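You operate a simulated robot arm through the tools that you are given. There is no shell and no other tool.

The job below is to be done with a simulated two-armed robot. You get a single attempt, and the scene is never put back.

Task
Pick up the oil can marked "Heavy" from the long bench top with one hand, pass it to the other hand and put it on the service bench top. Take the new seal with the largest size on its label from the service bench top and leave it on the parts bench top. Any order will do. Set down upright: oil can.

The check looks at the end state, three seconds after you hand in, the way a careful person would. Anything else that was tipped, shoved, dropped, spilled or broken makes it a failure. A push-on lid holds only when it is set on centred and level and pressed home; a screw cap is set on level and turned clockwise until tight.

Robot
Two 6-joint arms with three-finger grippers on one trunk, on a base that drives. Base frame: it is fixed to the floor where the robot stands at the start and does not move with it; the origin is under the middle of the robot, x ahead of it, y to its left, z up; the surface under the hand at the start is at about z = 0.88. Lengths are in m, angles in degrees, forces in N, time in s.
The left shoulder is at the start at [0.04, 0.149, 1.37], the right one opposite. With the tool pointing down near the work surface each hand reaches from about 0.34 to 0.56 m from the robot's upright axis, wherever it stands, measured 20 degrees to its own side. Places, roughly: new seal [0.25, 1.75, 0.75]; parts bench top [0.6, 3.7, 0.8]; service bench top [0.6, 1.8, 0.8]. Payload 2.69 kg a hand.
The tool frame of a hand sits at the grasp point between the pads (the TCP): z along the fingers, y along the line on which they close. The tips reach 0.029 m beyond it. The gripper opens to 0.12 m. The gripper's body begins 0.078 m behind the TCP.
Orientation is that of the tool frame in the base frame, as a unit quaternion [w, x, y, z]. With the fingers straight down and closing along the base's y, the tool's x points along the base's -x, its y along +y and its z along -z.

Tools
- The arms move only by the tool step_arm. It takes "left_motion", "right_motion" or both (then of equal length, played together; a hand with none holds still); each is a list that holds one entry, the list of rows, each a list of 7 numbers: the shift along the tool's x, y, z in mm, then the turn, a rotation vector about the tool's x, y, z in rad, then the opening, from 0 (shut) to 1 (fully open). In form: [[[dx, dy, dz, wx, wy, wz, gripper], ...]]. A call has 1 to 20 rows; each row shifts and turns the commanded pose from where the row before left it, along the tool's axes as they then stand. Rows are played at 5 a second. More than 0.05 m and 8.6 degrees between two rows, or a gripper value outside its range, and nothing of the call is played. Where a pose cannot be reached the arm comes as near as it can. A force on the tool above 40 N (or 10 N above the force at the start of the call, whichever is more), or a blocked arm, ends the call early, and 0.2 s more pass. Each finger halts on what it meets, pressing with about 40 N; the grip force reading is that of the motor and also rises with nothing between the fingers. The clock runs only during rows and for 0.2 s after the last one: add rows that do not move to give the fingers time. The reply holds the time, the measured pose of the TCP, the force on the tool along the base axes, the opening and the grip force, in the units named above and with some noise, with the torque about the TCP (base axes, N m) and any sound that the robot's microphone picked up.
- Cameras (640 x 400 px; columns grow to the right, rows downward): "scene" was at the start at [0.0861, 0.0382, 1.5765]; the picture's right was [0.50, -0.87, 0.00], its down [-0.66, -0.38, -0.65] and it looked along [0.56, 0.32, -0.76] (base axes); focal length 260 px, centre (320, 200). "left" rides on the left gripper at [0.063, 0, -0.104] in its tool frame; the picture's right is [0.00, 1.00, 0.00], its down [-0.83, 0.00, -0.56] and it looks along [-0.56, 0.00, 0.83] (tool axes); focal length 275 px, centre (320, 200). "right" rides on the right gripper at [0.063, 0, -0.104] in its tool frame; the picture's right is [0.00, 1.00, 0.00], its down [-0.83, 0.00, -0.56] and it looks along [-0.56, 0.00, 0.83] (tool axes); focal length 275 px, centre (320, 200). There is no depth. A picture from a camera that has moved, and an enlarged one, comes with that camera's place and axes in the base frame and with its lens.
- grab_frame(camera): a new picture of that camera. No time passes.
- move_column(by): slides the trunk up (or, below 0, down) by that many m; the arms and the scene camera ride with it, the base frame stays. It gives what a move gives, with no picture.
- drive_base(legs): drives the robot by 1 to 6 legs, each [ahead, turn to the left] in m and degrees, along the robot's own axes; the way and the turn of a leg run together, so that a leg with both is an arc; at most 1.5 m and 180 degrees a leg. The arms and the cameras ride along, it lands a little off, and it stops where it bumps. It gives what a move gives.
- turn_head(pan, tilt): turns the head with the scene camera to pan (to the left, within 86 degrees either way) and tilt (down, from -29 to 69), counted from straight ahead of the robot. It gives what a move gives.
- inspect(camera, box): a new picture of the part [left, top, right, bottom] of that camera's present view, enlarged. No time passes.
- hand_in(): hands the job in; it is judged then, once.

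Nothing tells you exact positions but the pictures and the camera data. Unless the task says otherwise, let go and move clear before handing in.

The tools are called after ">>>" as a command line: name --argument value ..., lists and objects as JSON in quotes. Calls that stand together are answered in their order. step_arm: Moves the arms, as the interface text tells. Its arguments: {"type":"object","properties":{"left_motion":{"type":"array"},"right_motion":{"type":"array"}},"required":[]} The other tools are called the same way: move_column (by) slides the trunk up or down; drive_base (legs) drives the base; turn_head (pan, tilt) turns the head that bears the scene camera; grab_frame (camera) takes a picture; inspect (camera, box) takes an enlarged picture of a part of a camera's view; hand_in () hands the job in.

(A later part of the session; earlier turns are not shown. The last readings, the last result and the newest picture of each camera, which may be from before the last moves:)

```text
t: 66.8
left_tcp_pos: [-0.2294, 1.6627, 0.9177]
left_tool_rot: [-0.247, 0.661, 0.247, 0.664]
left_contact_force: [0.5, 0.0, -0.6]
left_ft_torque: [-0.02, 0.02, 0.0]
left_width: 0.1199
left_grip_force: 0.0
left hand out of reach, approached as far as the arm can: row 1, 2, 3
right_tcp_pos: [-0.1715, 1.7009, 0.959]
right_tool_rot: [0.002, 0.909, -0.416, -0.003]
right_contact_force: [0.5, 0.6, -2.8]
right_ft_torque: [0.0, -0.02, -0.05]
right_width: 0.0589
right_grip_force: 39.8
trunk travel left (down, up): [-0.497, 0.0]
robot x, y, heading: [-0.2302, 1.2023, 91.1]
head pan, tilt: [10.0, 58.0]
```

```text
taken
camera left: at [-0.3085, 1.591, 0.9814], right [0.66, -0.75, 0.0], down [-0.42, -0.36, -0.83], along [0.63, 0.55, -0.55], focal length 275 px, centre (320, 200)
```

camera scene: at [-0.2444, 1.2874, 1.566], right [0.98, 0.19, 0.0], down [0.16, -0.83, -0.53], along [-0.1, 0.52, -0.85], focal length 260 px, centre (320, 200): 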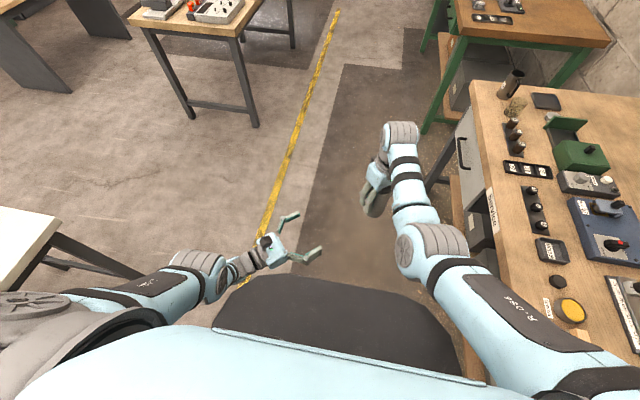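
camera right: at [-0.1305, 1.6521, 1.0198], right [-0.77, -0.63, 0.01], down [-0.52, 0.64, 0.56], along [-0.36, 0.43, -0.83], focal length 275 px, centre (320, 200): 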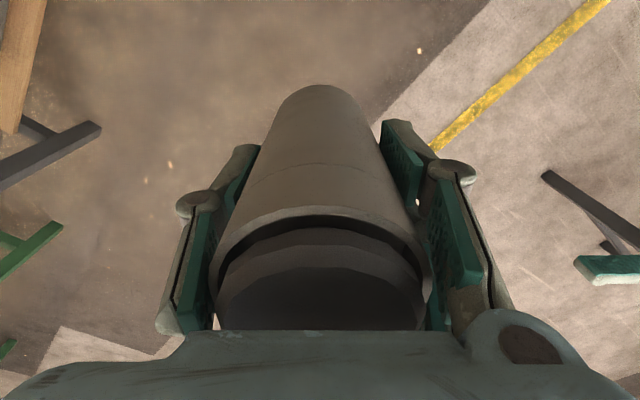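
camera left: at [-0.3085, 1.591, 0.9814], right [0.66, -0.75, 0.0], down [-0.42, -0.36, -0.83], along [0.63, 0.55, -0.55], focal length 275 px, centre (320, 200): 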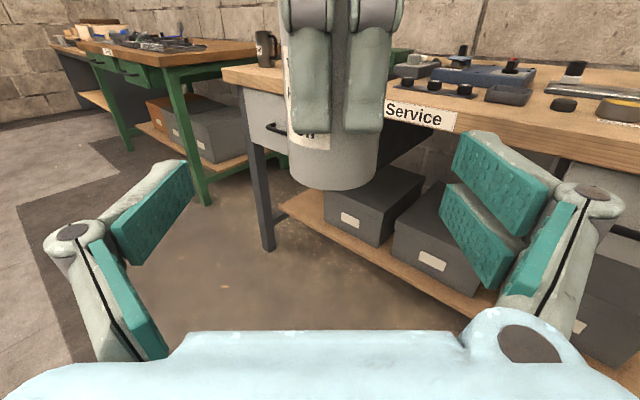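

The left arm is fully stretched at this height, so higher is better for it. I'll retract and raise the left hand, and raise the can about 60 mm.

>>> step_arm --left_motion '[[[10, 0, -15, 0, 0, 0, 1], [10, 0, -15, 0, 0, 0, 1], [10, 0, -15, 0, 0, 0, 1], [10, 0, -15, 0, 0, 0, 1], [10, 0, 0, 0, 0, 0, 1], [10, 0, 0, 0, 0, 0, 1], [10, 0, 0, 0, 0, 0, 1], [10, 0, 0, 0, 0, 0, 1], [0, 0, 0, 0, 0, 0, 1]]]' --right_motion '[[[0, 0, -15, 0, 0, 0, 0], [0, 0, -15, 0, 0, 0, 0], [0, 0, -15, 0, 0, 0, 0], [0, 0, -16, 0, 0, 0, 0], [0, 0, 0, 0, 0, 0, 0], [0, 0, 0, 0, 0, 0, 0], [0, 0, 0, 0, 0, 0, 0], [0, 0, 0, 0, 0, 0, 0], [0, 0, 0, 0, 0, 0, 0]]]'

>>> grab_frame --camera "left"

```text
t: 68.8
left_tcp_pos: [-0.2737, 1.6673, 0.92]
left_tool_rot: [-0.248, 0.661, 0.247, 0.664]
left_contact_force: [0.9, 1.1, 0.1]
left_ft_torque: [0.02, 0.01, 0.0]
left_width: 0.12
left_grip_force: 0.0
left hand out of reach, approached as far as the arm can: row 1, 2, 3, 4, 5, 6, 7, 8
right_tcp_pos: [-0.1683, 1.6998, 1.0207]
right_tool_rot: [0.003, 0.91, -0.416, -0.003]
right_contact_force: [0.4, -0.6, -3.9]
right_ft_torque: [-0.02, -0.02, -0.01]
right_width: 0.059
right_grip_force: 39.5
trunk travel left (down, up): [-0.497, 0.0]
robot x, y, heading: [-0.23, 1.2045, 90.7]
head pan, tilt: [10.0, 58.0]
```

```text
taken
camera left: at [-0.3522, 1.598, 0.9834], right [0.66, -0.75, 0.0], down [-0.42, -0.36, -0.83], along [0.63, 0.55, -0.55], focal length 275 px, centre (320, 200)
```

left: 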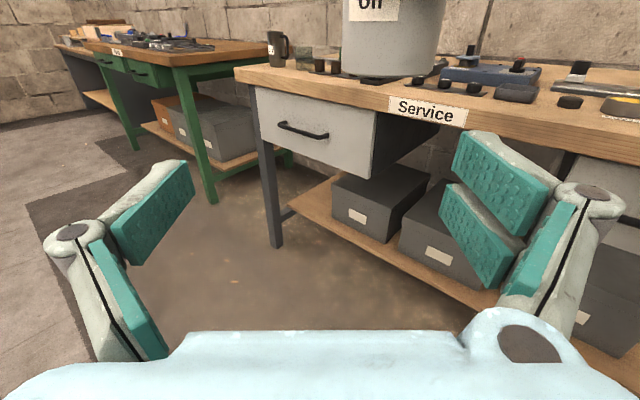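

Comparing commands with results, the left arm's limit is an inner one: with the tool level it has to stay below about z 0.94 at that distance. So I'll lower the can to right-hand z 0.94 and bring the left hand to approach height z 0.915, 12 cm short of it.

>>> step_arm --left_motion '[[[-20, -4, 3, 0, 0, 0, 1], [-20, -4, 3, 0, 0, 0, 1], [-20, -4, 3, 0, 0, 0, 1], [-20, -4, 3, 0, 0, 0, 1], [-20, -4, 3, 0, 0, 0, 1], [-20, -4, 3, 0, 0, 0, 1], [-20, -4, 3, 0, 0, 0, 1], [-4, -4, 0, 0, 0, 0, 1], [0, 0, 0, 0, 0, 0, 1]]]'

>>> step_arm --right_motion '[[[0, 0, 16, 0, 0, 0, 0], [0, 0, 16, 0, 0, 0, 0], [0, 0, 16, 0, 0, 0, 0], [0, 0, 16, 0, 0, 0, 0], [0, 0, 16, 0, 0, 0, 0], [0, 0, 0, 0, 0, 0, 0]]]'

>>> grab_frame --camera "left"

```text
t: 70.8
left_tcp_pos: [-0.2769, 1.6582, 0.9122]
left_tool_rot: [-0.247, 0.662, 0.247, 0.663]
left_contact_force: [0.2, 0.0, 0.1]
left_ft_torque: [0.01, 0.01, 0.03]
left_width: 0.12
left_grip_force: 0.0
left hand out of reach, approached as far as the arm can: row 1, 2, 3, 4, 5, 6, 7, 8
right_tcp_pos: [-0.1701, 1.699, 1.021]
right_tool_rot: [0.003, 0.91, -0.415, -0.003]
right_contact_force: [0.4, -0.1, -2.2]
right_ft_torque: [0.04, -0.01, 0.0]
right_width: 0.0591
right_grip_force: 40.1
trunk travel left (down, up): [-0.497, 0.0]
robot x, y, heading: [-0.2295, 1.2001, 90.5]
head pan, tilt: [10.0, 58.0]
```

```text
t: 72.2
left_tcp_pos: [-0.2759, 1.6584, 0.9109]
left_tool_rot: [-0.248, 0.661, 0.248, 0.663]
left_contact_force: [1.3, 0.4, 0.2]
left_ft_torque: [0.02, 0.0, 0.04]
left_width: 0.1198
left_grip_force: 0.0
right_tcp_pos: [-0.1689, 1.7004, 0.9389]
right_tool_rot: [0.003, 0.91, -0.416, -0.003]
right_contact_force: [-0.6, -0.1, -3.5]
right_ft_torque: [0.01, 0.0, -0.01]
right_width: 0.059
right_grip_force: 39.9
trunk travel left (down, up): [-0.497, 0.0]
robot x, y, heading: [-0.224, 1.2012, 90.8]
head pan, tilt: [10.0, 58.0]
```

```text
taken
camera left: at [-0.3552, 1.5879, 0.9747], right [0.66, -0.75, 0.0], down [-0.42, -0.36, -0.83], along [0.63, 0.55, -0.55], focal length 275 px, centre (320, 200)
```

left: 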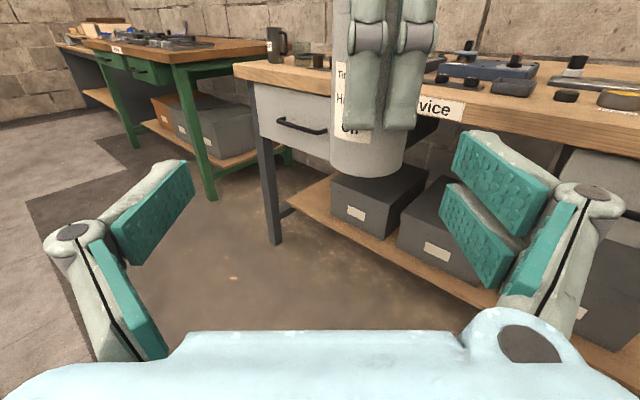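

Close. The can is now 108 mm ahead and 38 mm to the left hand's +y side. I'll slide sideways and check the response.

>>> step_arm --left_motion '[[[0, 10, 5, 0, 0, 0, 1], [0, 10, 5, 0, 0, 0, 1], [0, 0, 0, 0, 0, 0, 1]]]'

>>> step_arm --left_motion '[[[0, 8, 10, 0, 0, 0, 1], [0, 8, 10, 0, 0, 0, 1], [0, 0, 0, 0, 0, 0, 1]]]'

>>> grab_frame --camera "left"

```text
t: 73.0
left_tcp_pos: [-0.2555, 1.6494, 0.9112]
left_tool_rot: [-0.248, 0.661, 0.247, 0.664]
left_contact_force: [0.5, 0.3, 1.1]
left_ft_torque: [0.04, 0.0, -0.02]
left_width: 0.1198
left_grip_force: 0.0
right_tcp_pos: [-0.1703, 1.701, 0.9399]
right_tool_rot: [0.003, 0.91, -0.415, -0.003]
right_contact_force: [-0.2, -0.3, -2.7]
right_ft_torque: [-0.02, 0.03, -0.01]
right_width: 0.0589
right_grip_force: 40.1
trunk travel left (down, up): [-0.497, 0.0]
robot x, y, heading: [-0.2295, 1.2017, 90.8]
head pan, tilt: [10.0, 58.0]
```

```text
t: 73.8
left_tcp_pos: [-0.2309, 1.6498, 0.9117]
left_tool_rot: [-0.248, 0.661, 0.248, 0.663]
left_contact_force: [-1.0, 0.0, 0.3]
left_ft_torque: [0.0, 0.01, 0.02]
left_width: 0.1199
left_grip_force: 0.0
right_tcp_pos: [-0.1709, 1.6993, 0.9397]
right_tool_rot: [0.002, 0.91, -0.415, -0.003]
right_contact_force: [-0.1, 0.8, -2.9]
right_ft_torque: [0.03, 0.0, 0.01]
right_width: 0.0589
right_grip_force: 40.0
trunk travel left (down, up): [-0.497, 0.0]
robot x, y, heading: [-0.232, 1.2053, 90.9]
head pan, tilt: [10.0, 58.0]
```

```text
taken
camera left: at [-0.3106, 1.5791, 0.9746], right [0.66, -0.75, 0.0], down [-0.42, -0.36, -0.83], along [0.63, 0.55, -0.55], focal length 275 px, centre (320, 200)
```

left: 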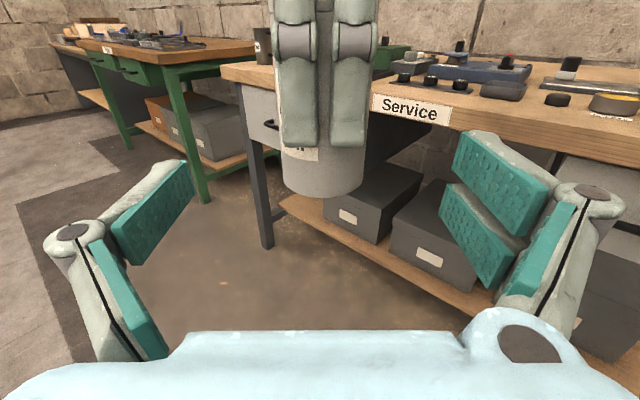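

Tracking is exact now: the can is 78 mm ahead and within 2–3 mm laterally. I'll advance 72 mm with the fingers fully open.

>>> step_arm --left_motion '[[[1, 1.5, 12, 0, 0, 0, 1], [1, 1, 12, 0, 0, 0, 1], [1, 0, 12, 0, 0, 0, 1], [0, 0, 12, 0, 0, 0, 1], [0, 0, 12, 0, 0, 0, 1], [0, 0, 12, 0, 0, 0, 1], [0, 0, 0, 0, 0, 0, 1]]]'

>>> grab_frame --camera "left"

>>> grab_frame --camera "right"

>>> inspect --camera "scene" --box '[220, 100, 480, 280]'

```text
t: 75.4
left_tcp_pos: [-0.1936, 1.6884, 0.9384]
left_tool_rot: [-0.249, 0.661, 0.248, 0.663]
left_contact_force: [-0.5, 0.0, 0.1]
left_ft_torque: [0.0, -0.01, -0.01]
left_width: 0.1201
left_grip_force: 0.0
left hand out of reach, approached as far as the arm can: row 2, 3, 4, 5, 6
right_tcp_pos: [-0.1697, 1.7004, 0.9404]
right_tool_rot: [0.003, 0.909, -0.416, -0.004]
right_contact_force: [0.2, 0.4, -3.5]
right_ft_torque: [0.02, 0.02, -0.01]
right_width: 0.0591
right_grip_force: 40.4
trunk travel left (down, up): [-0.497, 0.0]
robot x, y, heading: [-0.2291, 1.199, 90.9]
head pan, tilt: [10.0, 58.0]
```

```text
taken
camera left: at [-0.2726, 1.6176, 1.002], right [0.66, -0.75, 0.0], down [-0.42, -0.36, -0.83], along [0.63, 0.55, -0.55], focal length 275 px, centre (320, 200)
```

left: 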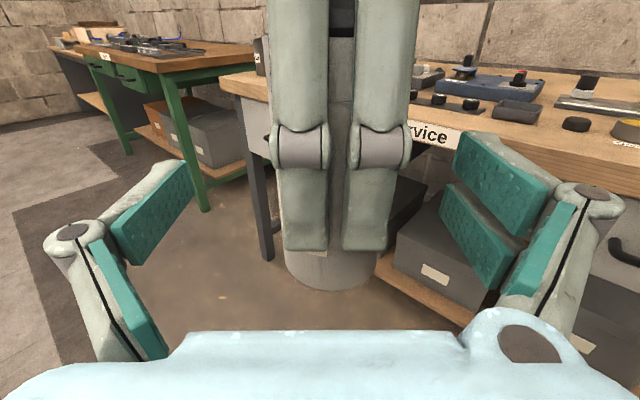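

```text
taken
camera right: at [-0.1268, 1.6529, 1.0432], right [-0.75, -0.66, 0.01], down [-0.54, 0.63, 0.56], along [-0.37, 0.42, -0.83], focal length 275 px, centre (320, 200)
```

right: 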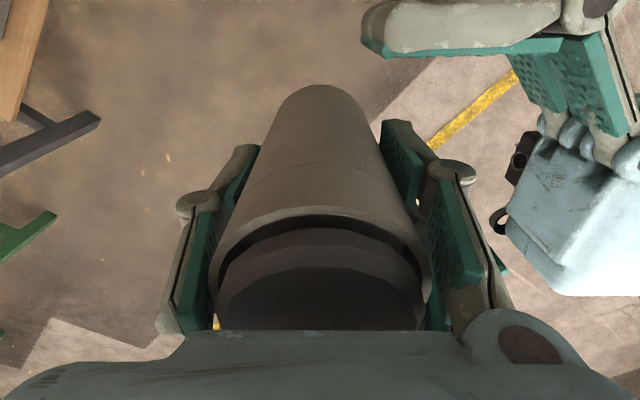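

```text
2.22 times, centred on (350, 190) of scene
camera zoom: at [-0.2442, 1.2873, 1.566], right [0.98, 0.19, 0.0], down [0.16, -0.83, -0.53], along [-0.1, 0.52, -0.85], focal length 577 px, centre (253, 222)
```

zoom: 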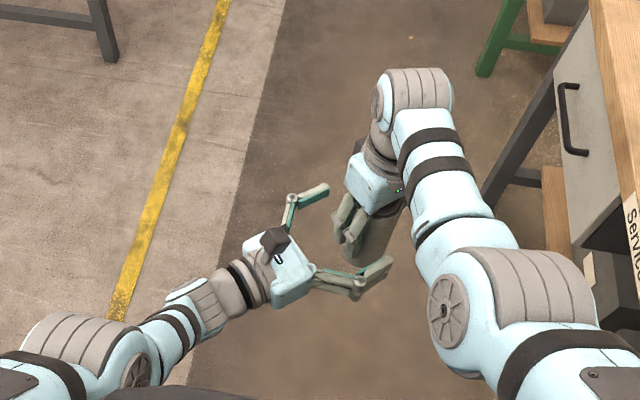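

The left hand straddles the can, 26 mm short and 6.6 mm off laterally, and it has drifted up. I'll raise the can 25 mm so the left grip lands lower on the body, then trim the left hand.

>>> step_arm --right_motion '[[[0, 0, -13, 0, 0, 0, 0], [0, 0, -12, 0, 0, 0, 0], [0, 0, 0, 0, 0, 0, 0]]]'

>>> step_arm --left_motion '[[[8, 3, 0, 0, 0, 0, 1], [8, 3, 0, 0, 0, 0, 1], [8, 0, 0, 0, 0, 0, 1], [0, 0, 0, 0, 0, 0, 1]]]'

>>> grab_frame --camera "left"

```text
t: 76.2
left_tcp_pos: [-0.1945, 1.6888, 0.9385]
left_tool_rot: [-0.249, 0.661, 0.248, 0.663]
left_contact_force: [-0.4, 0.2, -0.2]
left_ft_torque: [-0.02, 0.01, 0.01]
left_width: 0.12
left_grip_force: 0.1
right_tcp_pos: [-0.17, 1.7016, 0.9644]
right_tool_rot: [0.003, 0.91, -0.415, -0.003]
right_contact_force: [-0.3, 0.3, -4.4]
right_ft_torque: [-0.01, -0.01, 0.01]
right_width: 0.0589
right_grip_force: 39.7
trunk travel left (down, up): [-0.497, 0.0]
robot x, y, heading: [-0.233, 1.2004, 90.9]
head pan, tilt: [10.0, 58.0]
```

```text
t: 77.2
left_tcp_pos: [-0.1899, 1.6846, 0.9621]
left_tool_rot: [-0.248, 0.661, 0.248, 0.663]
left_contact_force: [0.8, 0.7, 0.2]
left_ft_torque: [-0.02, 0.01, 0.01]
left_width: 0.1201
left_grip_force: 0.0
right_tcp_pos: [-0.1716, 1.7012, 0.9651]
right_tool_rot: [0.003, 0.91, -0.415, -0.003]
right_contact_force: [0.4, 0.0, -3.5]
right_ft_torque: [0.0, 0.0, -0.01]
right_width: 0.0589
right_grip_force: 40.1
trunk travel left (down, up): [-0.497, 0.0]
robot x, y, heading: [-0.2298, 1.2029, 91.0]
head pan, tilt: [10.0, 58.0]
```

```text
taken
camera left: at [-0.2692, 1.6147, 1.0246], right [0.66, -0.75, 0.0], down [-0.42, -0.36, -0.83], along [0.63, 0.55, -0.55], focal length 275 px, centre (320, 200)
```

left: 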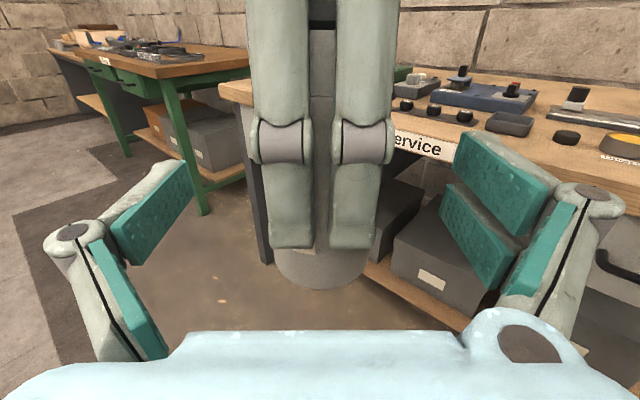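

Laterally centred now, no flags. I'll raise the can another 16 mm to keep the left fingers below the right finger hinges, then advance the last 20 mm.

>>> step_arm --right_motion '[[[0, 0, -8, 0, 0, 0, 0], [0, 0, -8, 0, 0, 0, 0], [0, 0, 0, 0, 0, 0, 0]]]'

>>> step_arm --left_motion '[[[0, 0, 10, 0, 0, 0, 1], [0, 0, 10, 0, 0, 0, 1], [0, 0, 0, 0, 0, 0, 1]]]'

>>> grab_frame --camera "left"

>>> grab_frame --camera "right"

>>> inspect --camera "scene" --box '[260, 120, 440, 240]'

```text
t: 78.0
left_tcp_pos: [-0.1908, 1.6864, 0.9619]
left_tool_rot: [-0.249, 0.661, 0.248, 0.663]
left_contact_force: [-0.5, -0.1, 0.3]
left_ft_torque: [-0.03, -0.01, -0.01]
left_width: 0.1201
left_grip_force: 0.1
right_tcp_pos: [-0.1699, 1.7012, 0.981]
right_tool_rot: [0.003, 0.91, -0.415, -0.003]
right_contact_force: [-0.2, 0.8, -3.1]
right_ft_torque: [0.0, -0.01, 0.0]
right_width: 0.0588
right_grip_force: 39.9
trunk travel left (down, up): [-0.497, 0.0]
robot x, y, heading: [-0.2295, 1.2005, 90.8]
head pan, tilt: [10.0, 58.0]
```

```text
t: 78.8
left_tcp_pos: [-0.1762, 1.6989, 0.9621]
left_tool_rot: [-0.247, 0.662, 0.247, 0.663]
left_contact_force: [-0.1, 0.2, 0.4]
left_ft_torque: [0.04, 0.05, 0.0]
left_width: 0.1198
left_grip_force: 0.0
right_tcp_pos: [-0.1706, 1.7005, 0.9807]
right_tool_rot: [0.003, 0.91, -0.415, -0.003]
right_contact_force: [-0.6, 0.7, -3.6]
right_ft_torque: [-0.01, 0.01, 0.02]
right_width: 0.0587
right_grip_force: 39.9
trunk travel left (down, up): [-0.497, 0.0]
robot x, y, heading: [-0.2276, 1.2027, 90.8]
head pan, tilt: [10.0, 58.0]
```

```text
taken
camera left: at [-0.2545, 1.6284, 1.0247], right [0.66, -0.75, 0.0], down [-0.42, -0.36, -0.83], along [0.63, 0.55, -0.55], focal length 275 px, centre (320, 200)
```

left: 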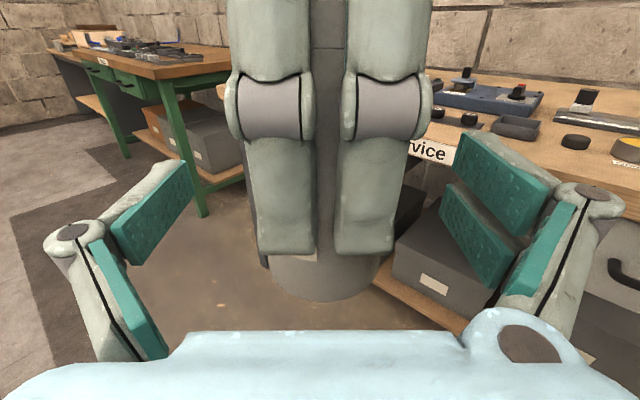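

```text
taken
camera right: at [-0.1274, 1.6533, 1.0845], right [-0.75, -0.66, 0.01], down [-0.54, 0.63, 0.56], along [-0.37, 0.42, -0.83], focal length 275 px, centre (320, 200)
```

right: 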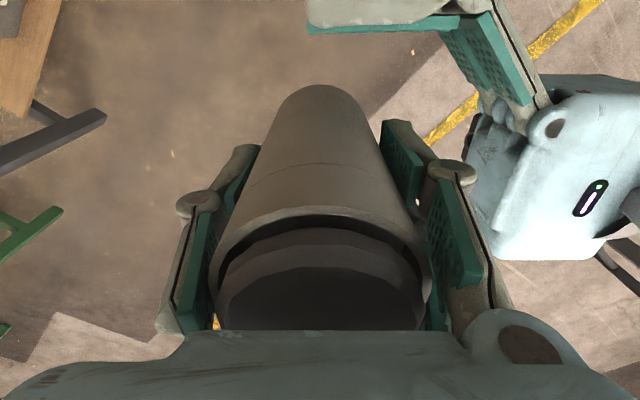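

```text
3.33 times, centred on (350, 180) of scene
camera zoom: at [-0.2443, 1.2872, 1.566], right [0.98, 0.19, 0.0], down [0.16, -0.83, -0.53], along [-0.1, 0.52, -0.85], focal length 866 px, centre (220, 267)
```

zoom: 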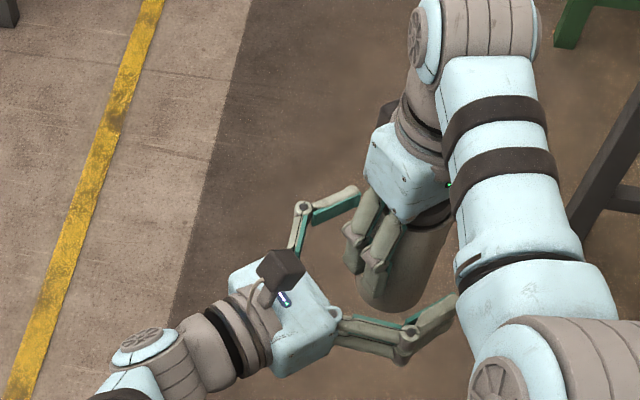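

Left fingers straddle the can below the right hinges, about 2.5 mm off centre. I'll trim that and close the left gripper gently.

>>> step_arm --left_motion '[[[0, 2.5, 0, 0, 0, 0, 0.9], [0, 0, 0, 0, 0, 0, 0.75], [0, 0, 0, 0, 0, 0, 0.62], [0, 0, 0, 0, 0, 0, 0.56], [0, 0, 0, 0, 0, 0, 0.56]]]'

>>> grab_frame --camera "left"

>>> grab_frame --camera "right"

```text
t: 80.0
left_tcp_pos: [-0.1739, 1.6972, 0.962]
left_tool_rot: [-0.248, 0.662, 0.248, 0.663]
left_contact_force: [0.6, -0.2, 0.3]
left_ft_torque: [0.02, 0.0, -0.03]
left_width: 0.0671
left_grip_force: 0.1
right_tcp_pos: [-0.1696, 1.6999, 0.9804]
right_tool_rot: [0.002, 0.909, -0.416, -0.003]
right_contact_force: [1.3, 0.7, -3.4]
right_ft_torque: [0.01, 0.02, 0.0]
right_width: 0.059
right_grip_force: 40.2
trunk travel left (down, up): [-0.497, 0.0]
robot x, y, heading: [-0.2301, 1.2018, 90.8]
head pan, tilt: [10.0, 58.0]
```

```text
taken
camera left: at [-0.2529, 1.6258, 1.0243], right [0.66, -0.75, 0.0], down [-0.42, -0.36, -0.83], along [0.63, 0.55, -0.55], focal length 275 px, centre (320, 200)
```

left: 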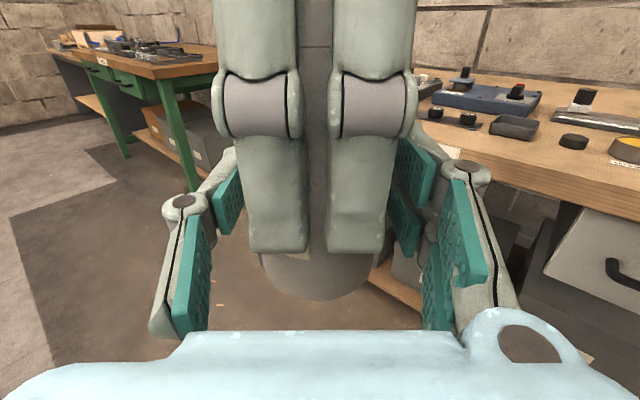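

```text
taken
camera right: at [-0.1273, 1.6535, 1.0844], right [-0.75, -0.66, 0.01], down [-0.54, 0.63, 0.56], along [-0.37, 0.42, -0.83], focal length 275 px, centre (320, 200)
```

right: 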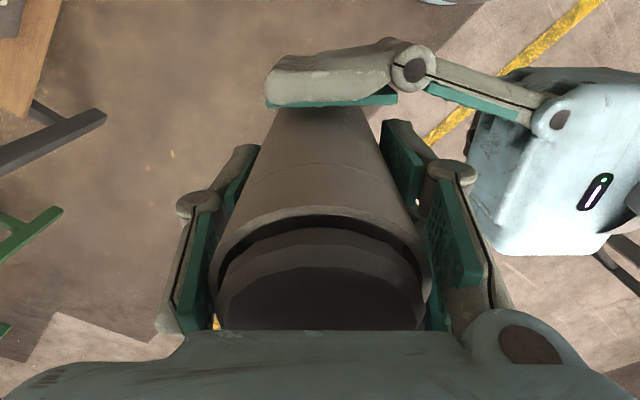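

Clear all round, with about 4 mm still to close on each side. Now I close the left gripper fully onto the can.

>>> step_arm --left_motion '[[[0, 0, 0, 0, 0, 0, 0.5], [0, 0, 0, 0, 0, 0, 0.45], [0, 0, 0, 0, 0, 0, 0.2], [0, 0, 0, 0, 0, 0, 0.0], [0, 0, 0, 0, 0, 0, 0.0]]]'

>>> grab_frame --camera "right"

```text
t: 81.2
left_tcp_pos: [-0.1752, 1.6962, 0.9623]
left_tool_rot: [-0.248, 0.662, 0.248, 0.662]
left_contact_force: [-8.5, 10.3, -2.1]
left_ft_torque: [0.06, 0.07, 0.16]
left_width: 0.0581
left_grip_force: 39.6
right_tcp_pos: [-0.1695, 1.7003, 0.9807]
right_tool_rot: [0.003, 0.91, -0.415, -0.003]
right_contact_force: [7.9, -9.4, 2.0]
right_ft_torque: [-0.23, -0.16, -0.08]
right_width: 0.0591
right_grip_force: 40.0
trunk travel left (down, up): [-0.497, 0.0]
robot x, y, heading: [-0.2311, 1.1983, 90.7]
head pan, tilt: [10.0, 58.0]
```

```text
taken
camera right: at [-0.1271, 1.6533, 1.0844], right [-0.75, -0.66, 0.01], down [-0.54, 0.63, 0.56], along [-0.37, 0.42, -0.83], focal length 275 px, centre (320, 200)
```

right: 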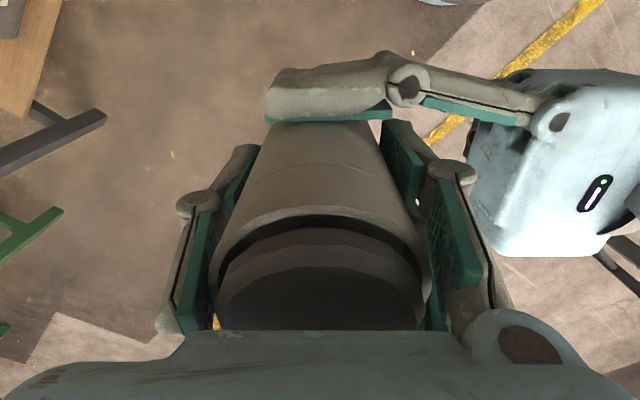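

Both hands now hold the can. I'll open the right gripper just enough to free it, then raise it in small checked steps.

>>> step_arm --right_motion '[[[0, 0, 0, 0, 0, 0, 0.52], [0, 0, 0, 0, 0, 0, 0.58], [0, 0, 0, 0, 0, 0, 0.62], [0, 0, 0, 0, 0, 0, 0.62]]]'

>>> grab_frame --camera "right"

>>> grab_frame --camera "left"

```text
t: 82.2
left_tcp_pos: [-0.1743, 1.696, 0.9621]
left_tool_rot: [-0.248, 0.661, 0.248, 0.664]
left_contact_force: [-0.4, -0.5, -0.4]
left_ft_torque: [-0.02, 0.01, -0.01]
left_width: 0.0581
left_grip_force: 40.1
right_tcp_pos: [-0.17, 1.701, 0.9805]
right_tool_rot: [0.002, 0.91, -0.415, -0.003]
right_contact_force: [-0.1, 0.2, -0.7]
right_ft_torque: [0.0, 0.0, 0.02]
right_width: 0.0744
right_grip_force: 0.0
trunk travel left (down, up): [-0.497, 0.0]
robot x, y, heading: [-0.2329, 1.1999, 90.7]
head pan, tilt: [10.0, 58.0]
```

```text
taken
camera right: at [-0.1273, 1.6535, 1.0845], right [-0.75, -0.66, 0.01], down [-0.54, 0.63, 0.56], along [-0.37, 0.42, -0.83], focal length 275 px, centre (320, 200)
```

right: 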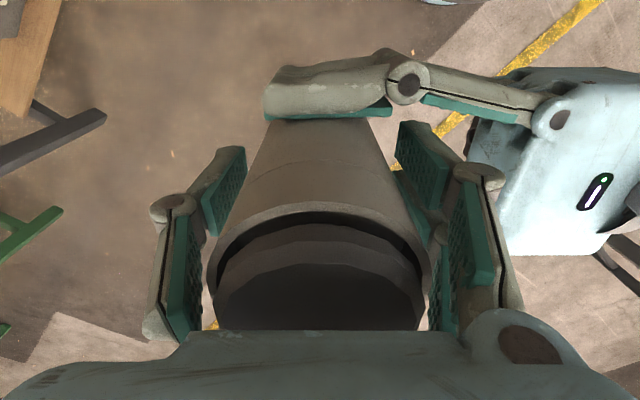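

```text
taken
camera left: at [-0.2529, 1.6258, 1.0243], right [0.66, -0.75, 0.0], down [-0.42, -0.36, -0.83], along [0.63, 0.55, -0.55], focal length 275 px, centre (320, 200)
```

left: 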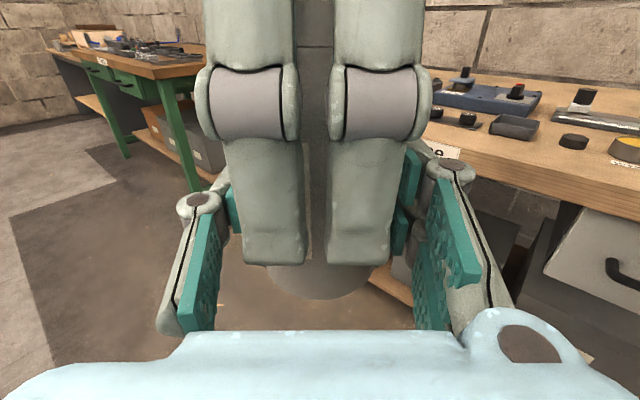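

The left hand holds the can alone and the right pads are clear on both sides. I'll raise the right hand 40 mm and check.

>>> step_arm --right_motion '[[[0, 0, -10, 0, 0, 0, 0.64], [0, 0, -15, 0, 0, 0, 0.64], [0, 0, -15, 0, 0, 0, 0.64], [0, 0, 0, 0, 0, 0, 0.64]]]'

>>> grab_frame --camera "right"

```text
t: 83.2
left_tcp_pos: [-0.1751, 1.6963, 0.9613]
left_tool_rot: [-0.248, 0.661, 0.248, 0.663]
left_contact_force: [0.5, 0.0, 1.2]
left_ft_torque: [-0.02, 0.05, -0.02]
left_width: 0.0582
left_grip_force: 39.9
right_tcp_pos: [-0.1706, 1.7012, 1.0219]
right_tool_rot: [0.003, 0.909, -0.416, -0.003]
right_contact_force: [-0.5, -0.5, 0.2]
right_ft_torque: [0.02, 0.03, 0.0]
right_width: 0.0766
right_grip_force: 0.0
trunk travel left (down, up): [-0.497, 0.0]
robot x, y, heading: [-0.2289, 1.2007, 90.9]
head pan, tilt: [10.0, 58.0]
```

```text
taken
camera right: at [-0.1276, 1.6536, 1.1249], right [-0.75, -0.66, 0.01], down [-0.54, 0.63, 0.56], along [-0.37, 0.42, -0.83], focal length 275 px, centre (320, 200)
```

right: 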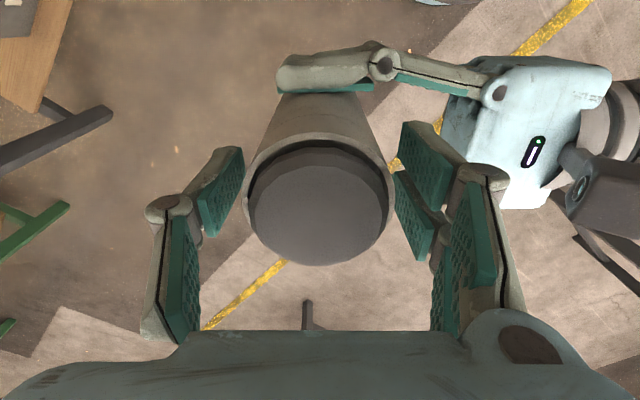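

The left hand holds the can alone. I'll keep raising the right hand until its tips clear the top.

>>> step_arm --right_motion '[[[0, 0, -12, 0, 0, 0, 0.7], [0, 0, -12, 0, 0, 0, 0.7], [0, 0, -12, 0, 0, 0, 0.7], [0, 0, 0, 0, 0, 0, 0.7]]]'

>>> grab_frame --camera "right"

```text
t: 84.2
left_tcp_pos: [-0.1738, 1.6954, 0.9616]
left_tool_rot: [-0.248, 0.661, 0.247, 0.664]
left_contact_force: [-0.3, 0.6, -1.6]
left_ft_torque: [0.01, 0.02, 0.01]
left_width: 0.0581
left_grip_force: 39.5
right_tcp_pos: [-0.1701, 1.6995, 1.0568]
right_tool_rot: [0.002, 0.91, -0.415, -0.002]
right_contact_force: [-0.4, 0.4, -0.8]
right_ft_torque: [0.01, -0.02, 0.0]
right_width: 0.0842
right_grip_force: 0.0
trunk travel left (down, up): [-0.497, 0.0]
robot x, y, heading: [-0.2306, 1.2, 90.8]
head pan, tilt: [10.0, 58.0]
```

```text
taken
camera right: at [-0.1271, 1.6528, 1.1606], right [-0.75, -0.66, 0.01], down [-0.54, 0.63, 0.56], along [-0.37, 0.42, -0.83], focal length 275 px, centre (320, 200)
```

right: 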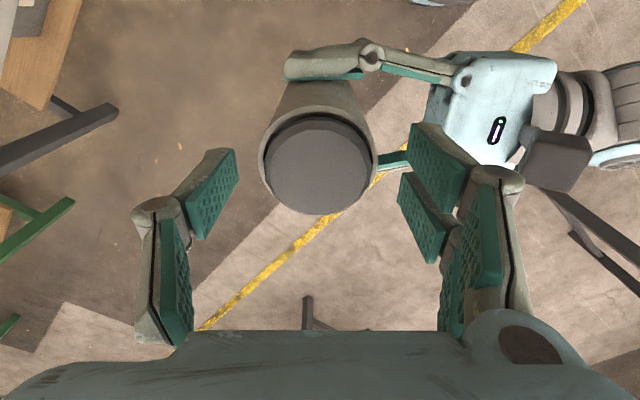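

No limit hit. Another 25 mm up will clear the cap.

>>> step_arm --right_motion '[[[0, 0, -12, 0, 0, 0, 0.7], [0, 0, -12, 0, 0, 0, 0.7], [0, 0, -10, 0, 0, 0, 0.7], [0, 0, 0, 0, 0, 0, 0.7]]]'

>>> grab_frame --camera "right"

>>> inspect --camera "scene" --box '[260, 100, 460, 240]'

```text
t: 85.2
left_tcp_pos: [-0.1741, 1.6956, 0.9611]
left_tool_rot: [-0.248, 0.661, 0.247, 0.664]
left_contact_force: [-0.1, -0.3, 0.3]
left_ft_torque: [-0.03, 0.02, -0.01]
left_width: 0.0582
left_grip_force: 40.0
right_tcp_pos: [-0.1723, 1.7057, 1.0873]
right_tool_rot: [0.003, 0.91, -0.415, -0.003]
right_contact_force: [0.7, -0.2, -0.2]
right_ft_torque: [0.03, -0.02, 0.01]
right_width: 0.0842
right_grip_force: 0.0
right hand out of reach, approached as far as the arm can: row 3
trunk travel left (down, up): [-0.497, 0.0]
robot x, y, heading: [-0.2311, 1.1994, 90.8]
head pan, tilt: [10.0, 58.0]
```

```text
taken
camera right: at [-0.1299, 1.6583, 1.1913], right [-0.75, -0.66, 0.01], down [-0.54, 0.63, 0.56], along [-0.37, 0.42, -0.83], focal length 275 px, centre (320, 200)
```

right: 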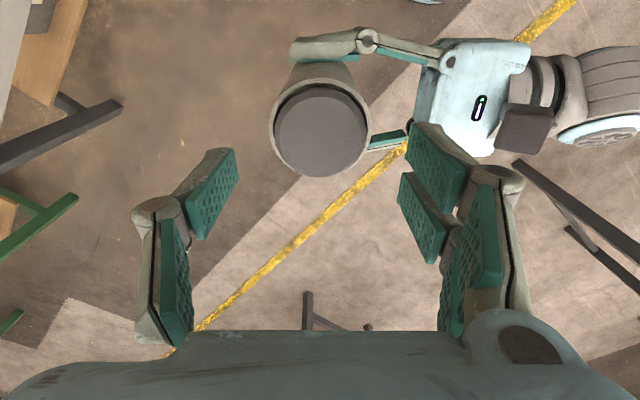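

```text
2.86 times, centred on (360, 170) of scene
camera zoom: at [-0.2442, 1.2874, 1.566], right [0.98, 0.19, 0.0], down [0.16, -0.83, -0.53], along [-0.1, 0.52, -0.85], focal length 742 px, centre (206, 286)
```

zoom: 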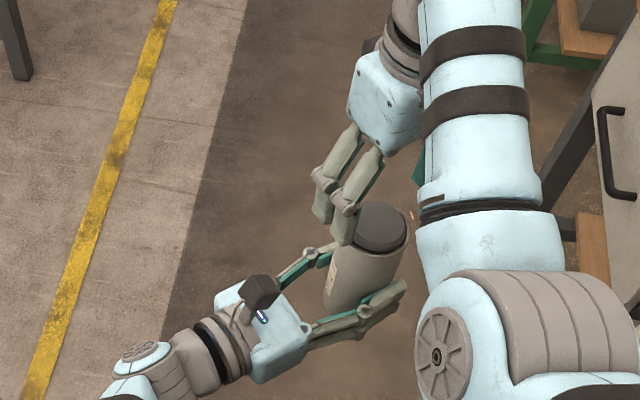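

The tips are about 2 cm above the cap. I'll move the right hand away toward the bench side.

>>> step_arm --right_motion '[[[10, -25, 0, 0, 0, 0, 0.7], [15, -27, 0, 0, 0, 0, 0.7], [15, -27, 0, 0, 0, 0, 0.7], [15, -27, 0, 0, 0, 0, 0.7], [15, -27, 0, 0, 0, 0, 0.7], [0, 0, 0, 0, 0, 0, 0.7]]]'

>>> grab_frame --camera "scene"

>>> grab_frame --camera "left"

```text
t: 86.6
left_tcp_pos: [-0.1737, 1.6968, 0.9609]
left_tool_rot: [-0.248, 0.661, 0.248, 0.664]
left_contact_force: [-0.3, 0.1, -0.1]
left_ft_torque: [0.0, -0.02, 0.03]
left_width: 0.0583
left_grip_force: 40.6
right_tcp_pos: [-0.0231, 1.7405, 1.0858]
right_tool_rot: [0.003, 0.91, -0.416, -0.003]
right_contact_force: [-0.5, -0.7, -0.1]
right_ft_torque: [0.02, -0.03, -0.01]
right_width: 0.0842
right_grip_force: 0.1
trunk travel left (down, up): [-0.497, 0.0]
robot x, y, heading: [-0.2277, 1.2016, 90.8]
head pan, tilt: [10.0, 58.0]
```

```text
taken
camera scene: at [-0.2443, 1.2873, 1.566], right [0.98, 0.19, 0.0], down [0.16, -0.83, -0.53], along [-0.1, 0.52, -0.85], focal length 260 px, centre (320, 200)
```

scene: 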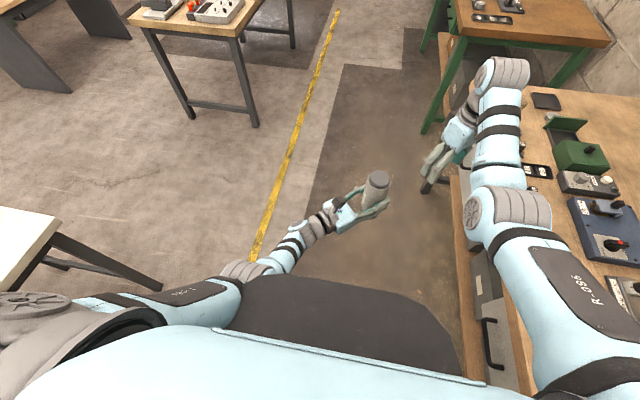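

```text
taken
camera left: at [-0.2529, 1.6258, 1.0243], right [0.66, -0.75, 0.0], down [-0.42, -0.36, -0.83], along [0.63, 0.55, -0.55], focal length 275 px, centre (320, 200)
```

left: 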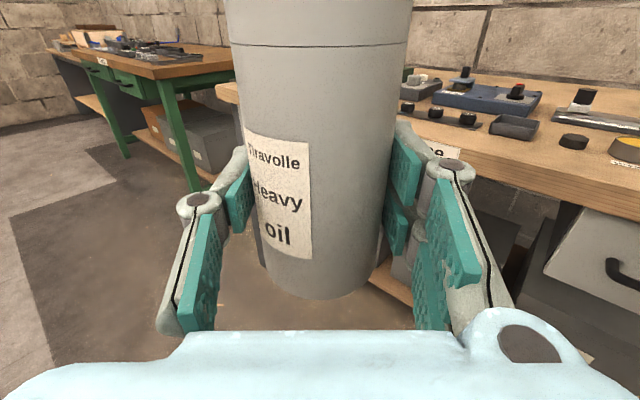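

The hand-over is complete: the left hand holds the Heavy can low on its body. Now I look for a free spot on the service bench and read the seal labels.

>>> turn_head --pan -45 --tilt 35

>>> grab_frame --camera "scene"

>>> inspect --camera "left" --box '[380, 40, 640, 200]'

```text
t: 87.8
left_tcp_pos: [-0.1733, 1.695, 0.9601]
left_tool_rot: [-0.247, 0.662, 0.246, 0.664]
left_contact_force: [-0.5, 0.8, -0.7]
left_ft_torque: [0.0, 0.01, 0.0]
left_width: 0.0582
left_grip_force: 40.2
right_tcp_pos: [-0.024, 1.7403, 1.0847]
right_tool_rot: [0.002, 0.909, -0.416, -0.004]
right_contact_force: [0.0, -0.3, -0.9]
right_ft_torque: [-0.03, 0.0, -0.02]
right_width: 0.0839
right_grip_force: 0.1
trunk travel left (down, up): [-0.497, 0.0]
robot x, y, heading: [-0.2286, 1.2042, 91.1]
head pan, tilt: [-45.0, 35.0]
```

```text
taken
camera scene: at [-0.1697, 1.283, 1.5979], right [0.72, -0.7, 0.0], down [-0.4, -0.41, -0.82], along [0.57, 0.59, -0.57], focal length 260 px, centre (320, 200)
```

scene: 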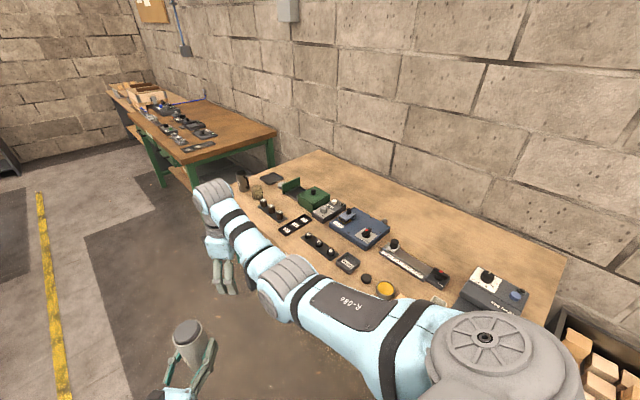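

```text
2.46 times, centred on (510, 120) of left
camera zoom: at [-0.2528, 1.6258, 1.0243], right [0.66, -0.75, 0.0], down [-0.42, -0.36, -0.83], along [0.63, 0.55, -0.55], focal length 678 px, centre (-148, 397)
```

zoom: 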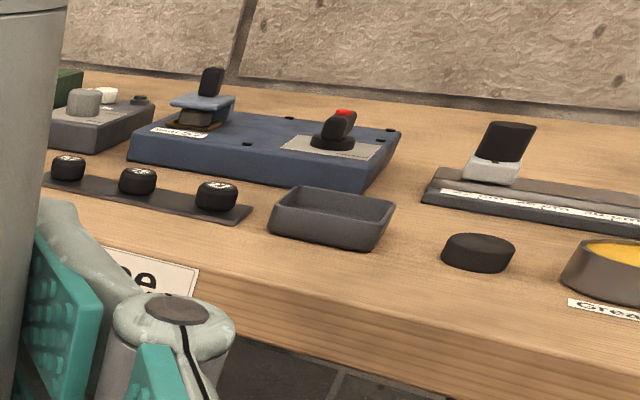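

>>> inspect --camera "scene" --box '[225, 165, 325, 245]'

>>> inspect --camera "scene" --box '[290, 215, 390, 295]'

>>> inspect --camera "scene" --box '[280, 150, 560, 320]'

```text
5.00 times, centred on (275, 205) of scene
camera zoom: at [-0.1697, 1.283, 1.5979], right [0.72, -0.7, 0.0], down [-0.4, -0.41, -0.82], along [0.57, 0.59, -0.57], focal length 1299 px, centre (545, 175)
```

zoom: 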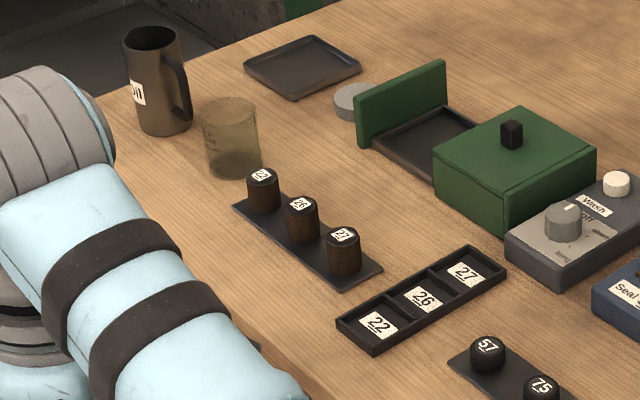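

```text
5.00 times, centred on (340, 255) of scene
camera zoom: at [-0.1697, 1.283, 1.5979], right [0.72, -0.7, 0.0], down [-0.4, -0.41, -0.82], along [0.57, 0.59, -0.57], focal length 1299 px, centre (220, -75)
```

zoom: 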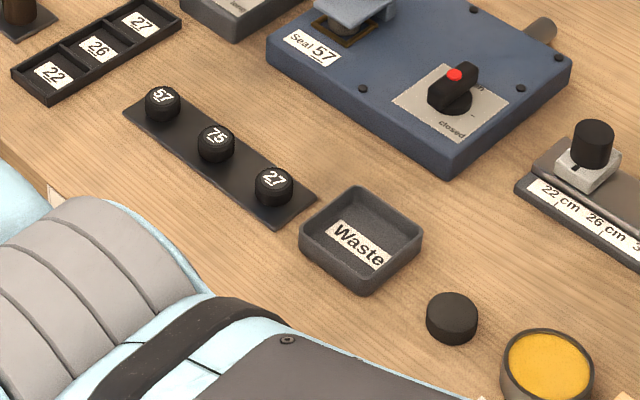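

```text
2.29 times, centred on (420, 235) of scene
camera zoom: at [-0.1697, 1.283, 1.5979], right [0.72, -0.7, 0.0], down [-0.4, -0.41, -0.82], along [0.57, 0.59, -0.57], focal length 594 px, centre (91, 120)
```

zoom: 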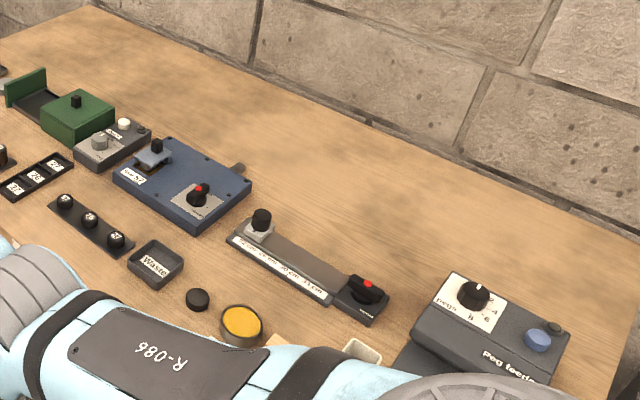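

The three black seals on the mat read 57, 75 and 27, so 75 looks largest; I'll confirm up close. Triangulating, the bench top is nearer z 0.85. I'll turn so the left hand points straight at the bench front and look again.

>>> drive_base --legs '[[0, -41]]'

>>> turn_head --pan 0 --tilt 45

>>> grab_frame --camera "scene"

>>> grab_frame --camera "left"

>>> grab_frame --camera "right"

```text
t: 90.1
left_tcp_pos: [0.1358, 1.5412, 0.9627]
left_tool_rot: [-0.002, 0.706, 0.002, 0.708]
left_contact_force: [-0.2, -0.3, 0.8]
left_ft_torque: [-0.02, 0.01, 0.0]
left_width: 0.0581
left_grip_force: 40.5
right_tcp_pos: [0.2777, 1.4765, 1.0863]
right_tool_rot: [0.001, 0.709, -0.706, -0.003]
right_contact_force: [-0.1, 0.7, 0.8]
right_ft_torque: [0.0, -0.02, 0.01]
right_width: 0.0839
right_grip_force: 0.1
trunk travel left (down, up): [-0.497, 0.0]
robot x, y, heading: [-0.2283, 1.2008, 50.1]
head pan, tilt: [-45.0, 35.0]
```

```text
t: 91.2
left_tcp_pos: [0.1364, 1.54, 0.9615]
left_tool_rot: [-0.002, 0.706, 0.002, 0.708]
left_contact_force: [0.1, 0.1, 0.7]
left_ft_torque: [0.02, 0.03, 0.0]
left_width: 0.0582
left_grip_force: 39.9
right_tcp_pos: [0.2772, 1.475, 1.0853]
right_tool_rot: [0.001, 0.708, -0.706, -0.004]
right_contact_force: [0.2, -0.8, -0.2]
right_ft_torque: [0.0, -0.02, -0.02]
right_width: 0.0841
right_grip_force: 0.1
trunk travel left (down, up): [-0.497, 0.0]
robot x, y, heading: [-0.2302, 1.1985, 50.2]
head pan, tilt: [0.0, 45.0]
```

```text
taken
camera scene: at [-0.1653, 1.2771, 1.5831], right [0.77, -0.64, 0.0], down [-0.45, -0.54, -0.71], along [0.45, 0.54, -0.71], focal length 260 px, centre (320, 200)
```

scene: 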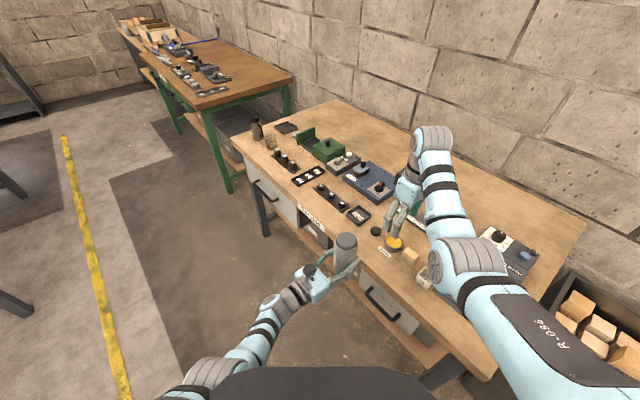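

```text
taken
camera left: at [0.0308, 1.5373, 1.0244], right [0.01, -1.0, 0.0], down [-0.55, 0.0, -0.83], along [0.83, 0.01, -0.55], focal length 275 px, centre (320, 200)
```

left: 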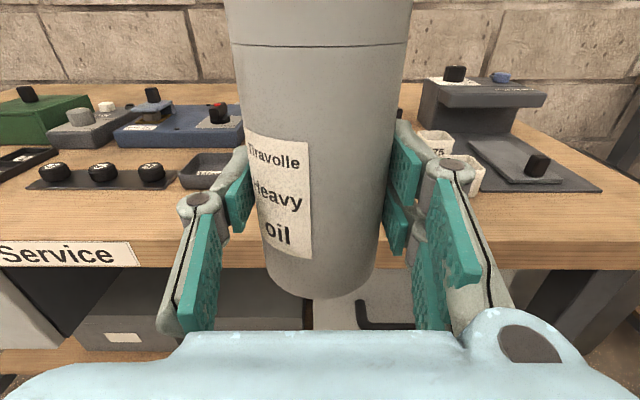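

```text
taken
camera right: at [0.2793, 1.4122, 1.1894], right [-1.0, -0.01, 0.01], down [0.0, 0.83, 0.56], along [-0.01, 0.56, -0.83], focal length 275 px, centre (320, 200)
```

right: 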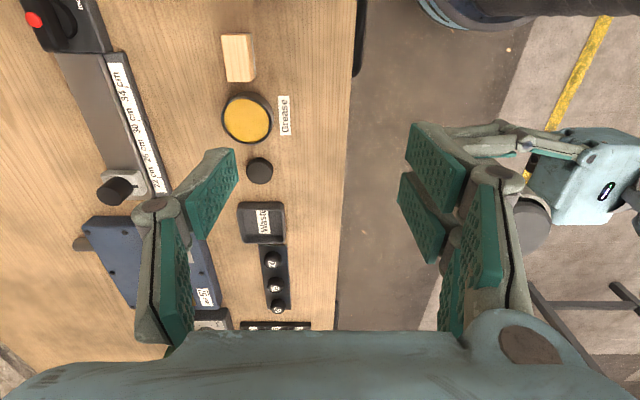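

The right camera gives a fine overhead view: bench edge at x≈0.24, with the black disc, waste tray and seal mat behind a clear front strip. I'll aim for about (0.29, 1.60), in front of the disc, approaching diagonally above everything.

>>> drive_base --legs '[[0, 40], [-0.12, 0], [0, -40], [0.15, 0]]'

>>> grab_frame --camera "left"

>>> grab_frame --camera "right"

>>> grab_frame --camera "scene"

```text
t: 97.2
left_tcp_pos: [0.2342, 1.5284, 0.9639]
left_tool_rot: [0.001, 0.705, -0.003, 0.709]
left_contact_force: [-0.7, -0.4, -3.0]
left_ft_torque: [0.02, 0.06, 0.01]
left_width: 0.0585
left_grip_force: 40.2
right_tcp_pos: [0.3763, 1.4625, 1.0885]
right_tool_rot: [0.001, -0.704, 0.71, 0.005]
right_contact_force: [0.2, -0.5, 0.0]
right_ft_torque: [0.04, -0.06, 0.01]
right_width: 0.0839
right_grip_force: 0.0
trunk travel left (down, up): [-0.497, 0.0]
robot x, y, heading: [-0.1324, 1.1961, 49.6]
head pan, tilt: [0.0, 45.0]
```

```text
taken
camera left: at [0.1295, 1.5275, 1.0258], right [-0.01, -1.0, -0.01], down [-0.55, 0.01, -0.83], along [0.83, 0.0, -0.55], focal length 275 px, centre (320, 200)
```

left: 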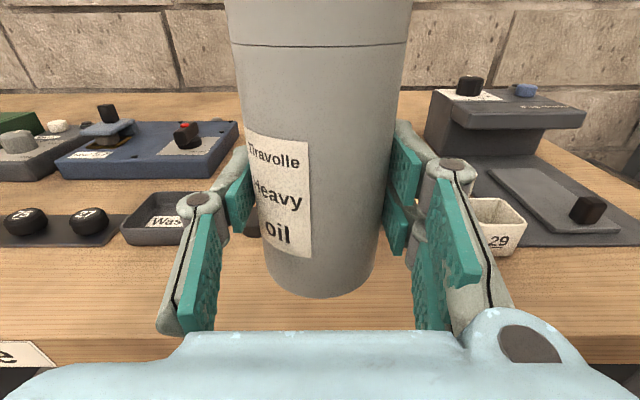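

```text
taken
camera right: at [0.3761, 1.3989, 1.1911], right [-1.0, 0.0, 0.0], down [0.01, 0.83, 0.56], along [0.0, 0.56, -0.83], focal length 275 px, centre (320, 200)
```

right: 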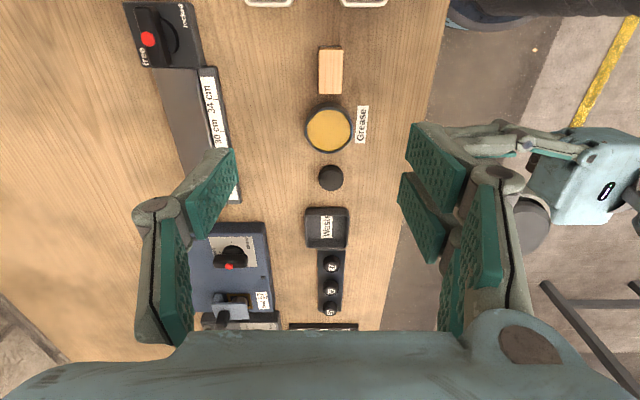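

```text
taken
camera scene: at [-0.0711, 1.2684, 1.5835], right [0.76, -0.65, 0.0], down [-0.46, -0.54, -0.71], along [0.46, 0.54, -0.7], focal length 260 px, centre (320, 200)
```

scene: 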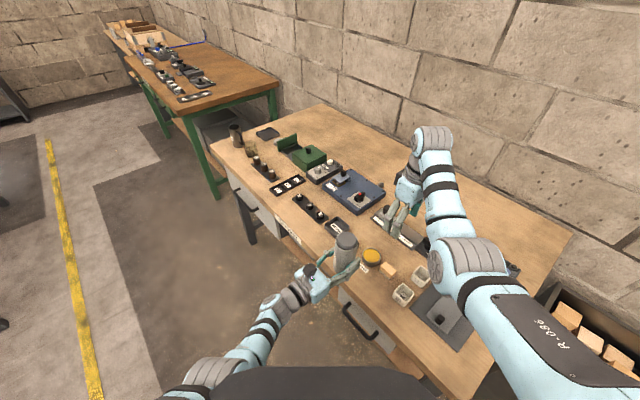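

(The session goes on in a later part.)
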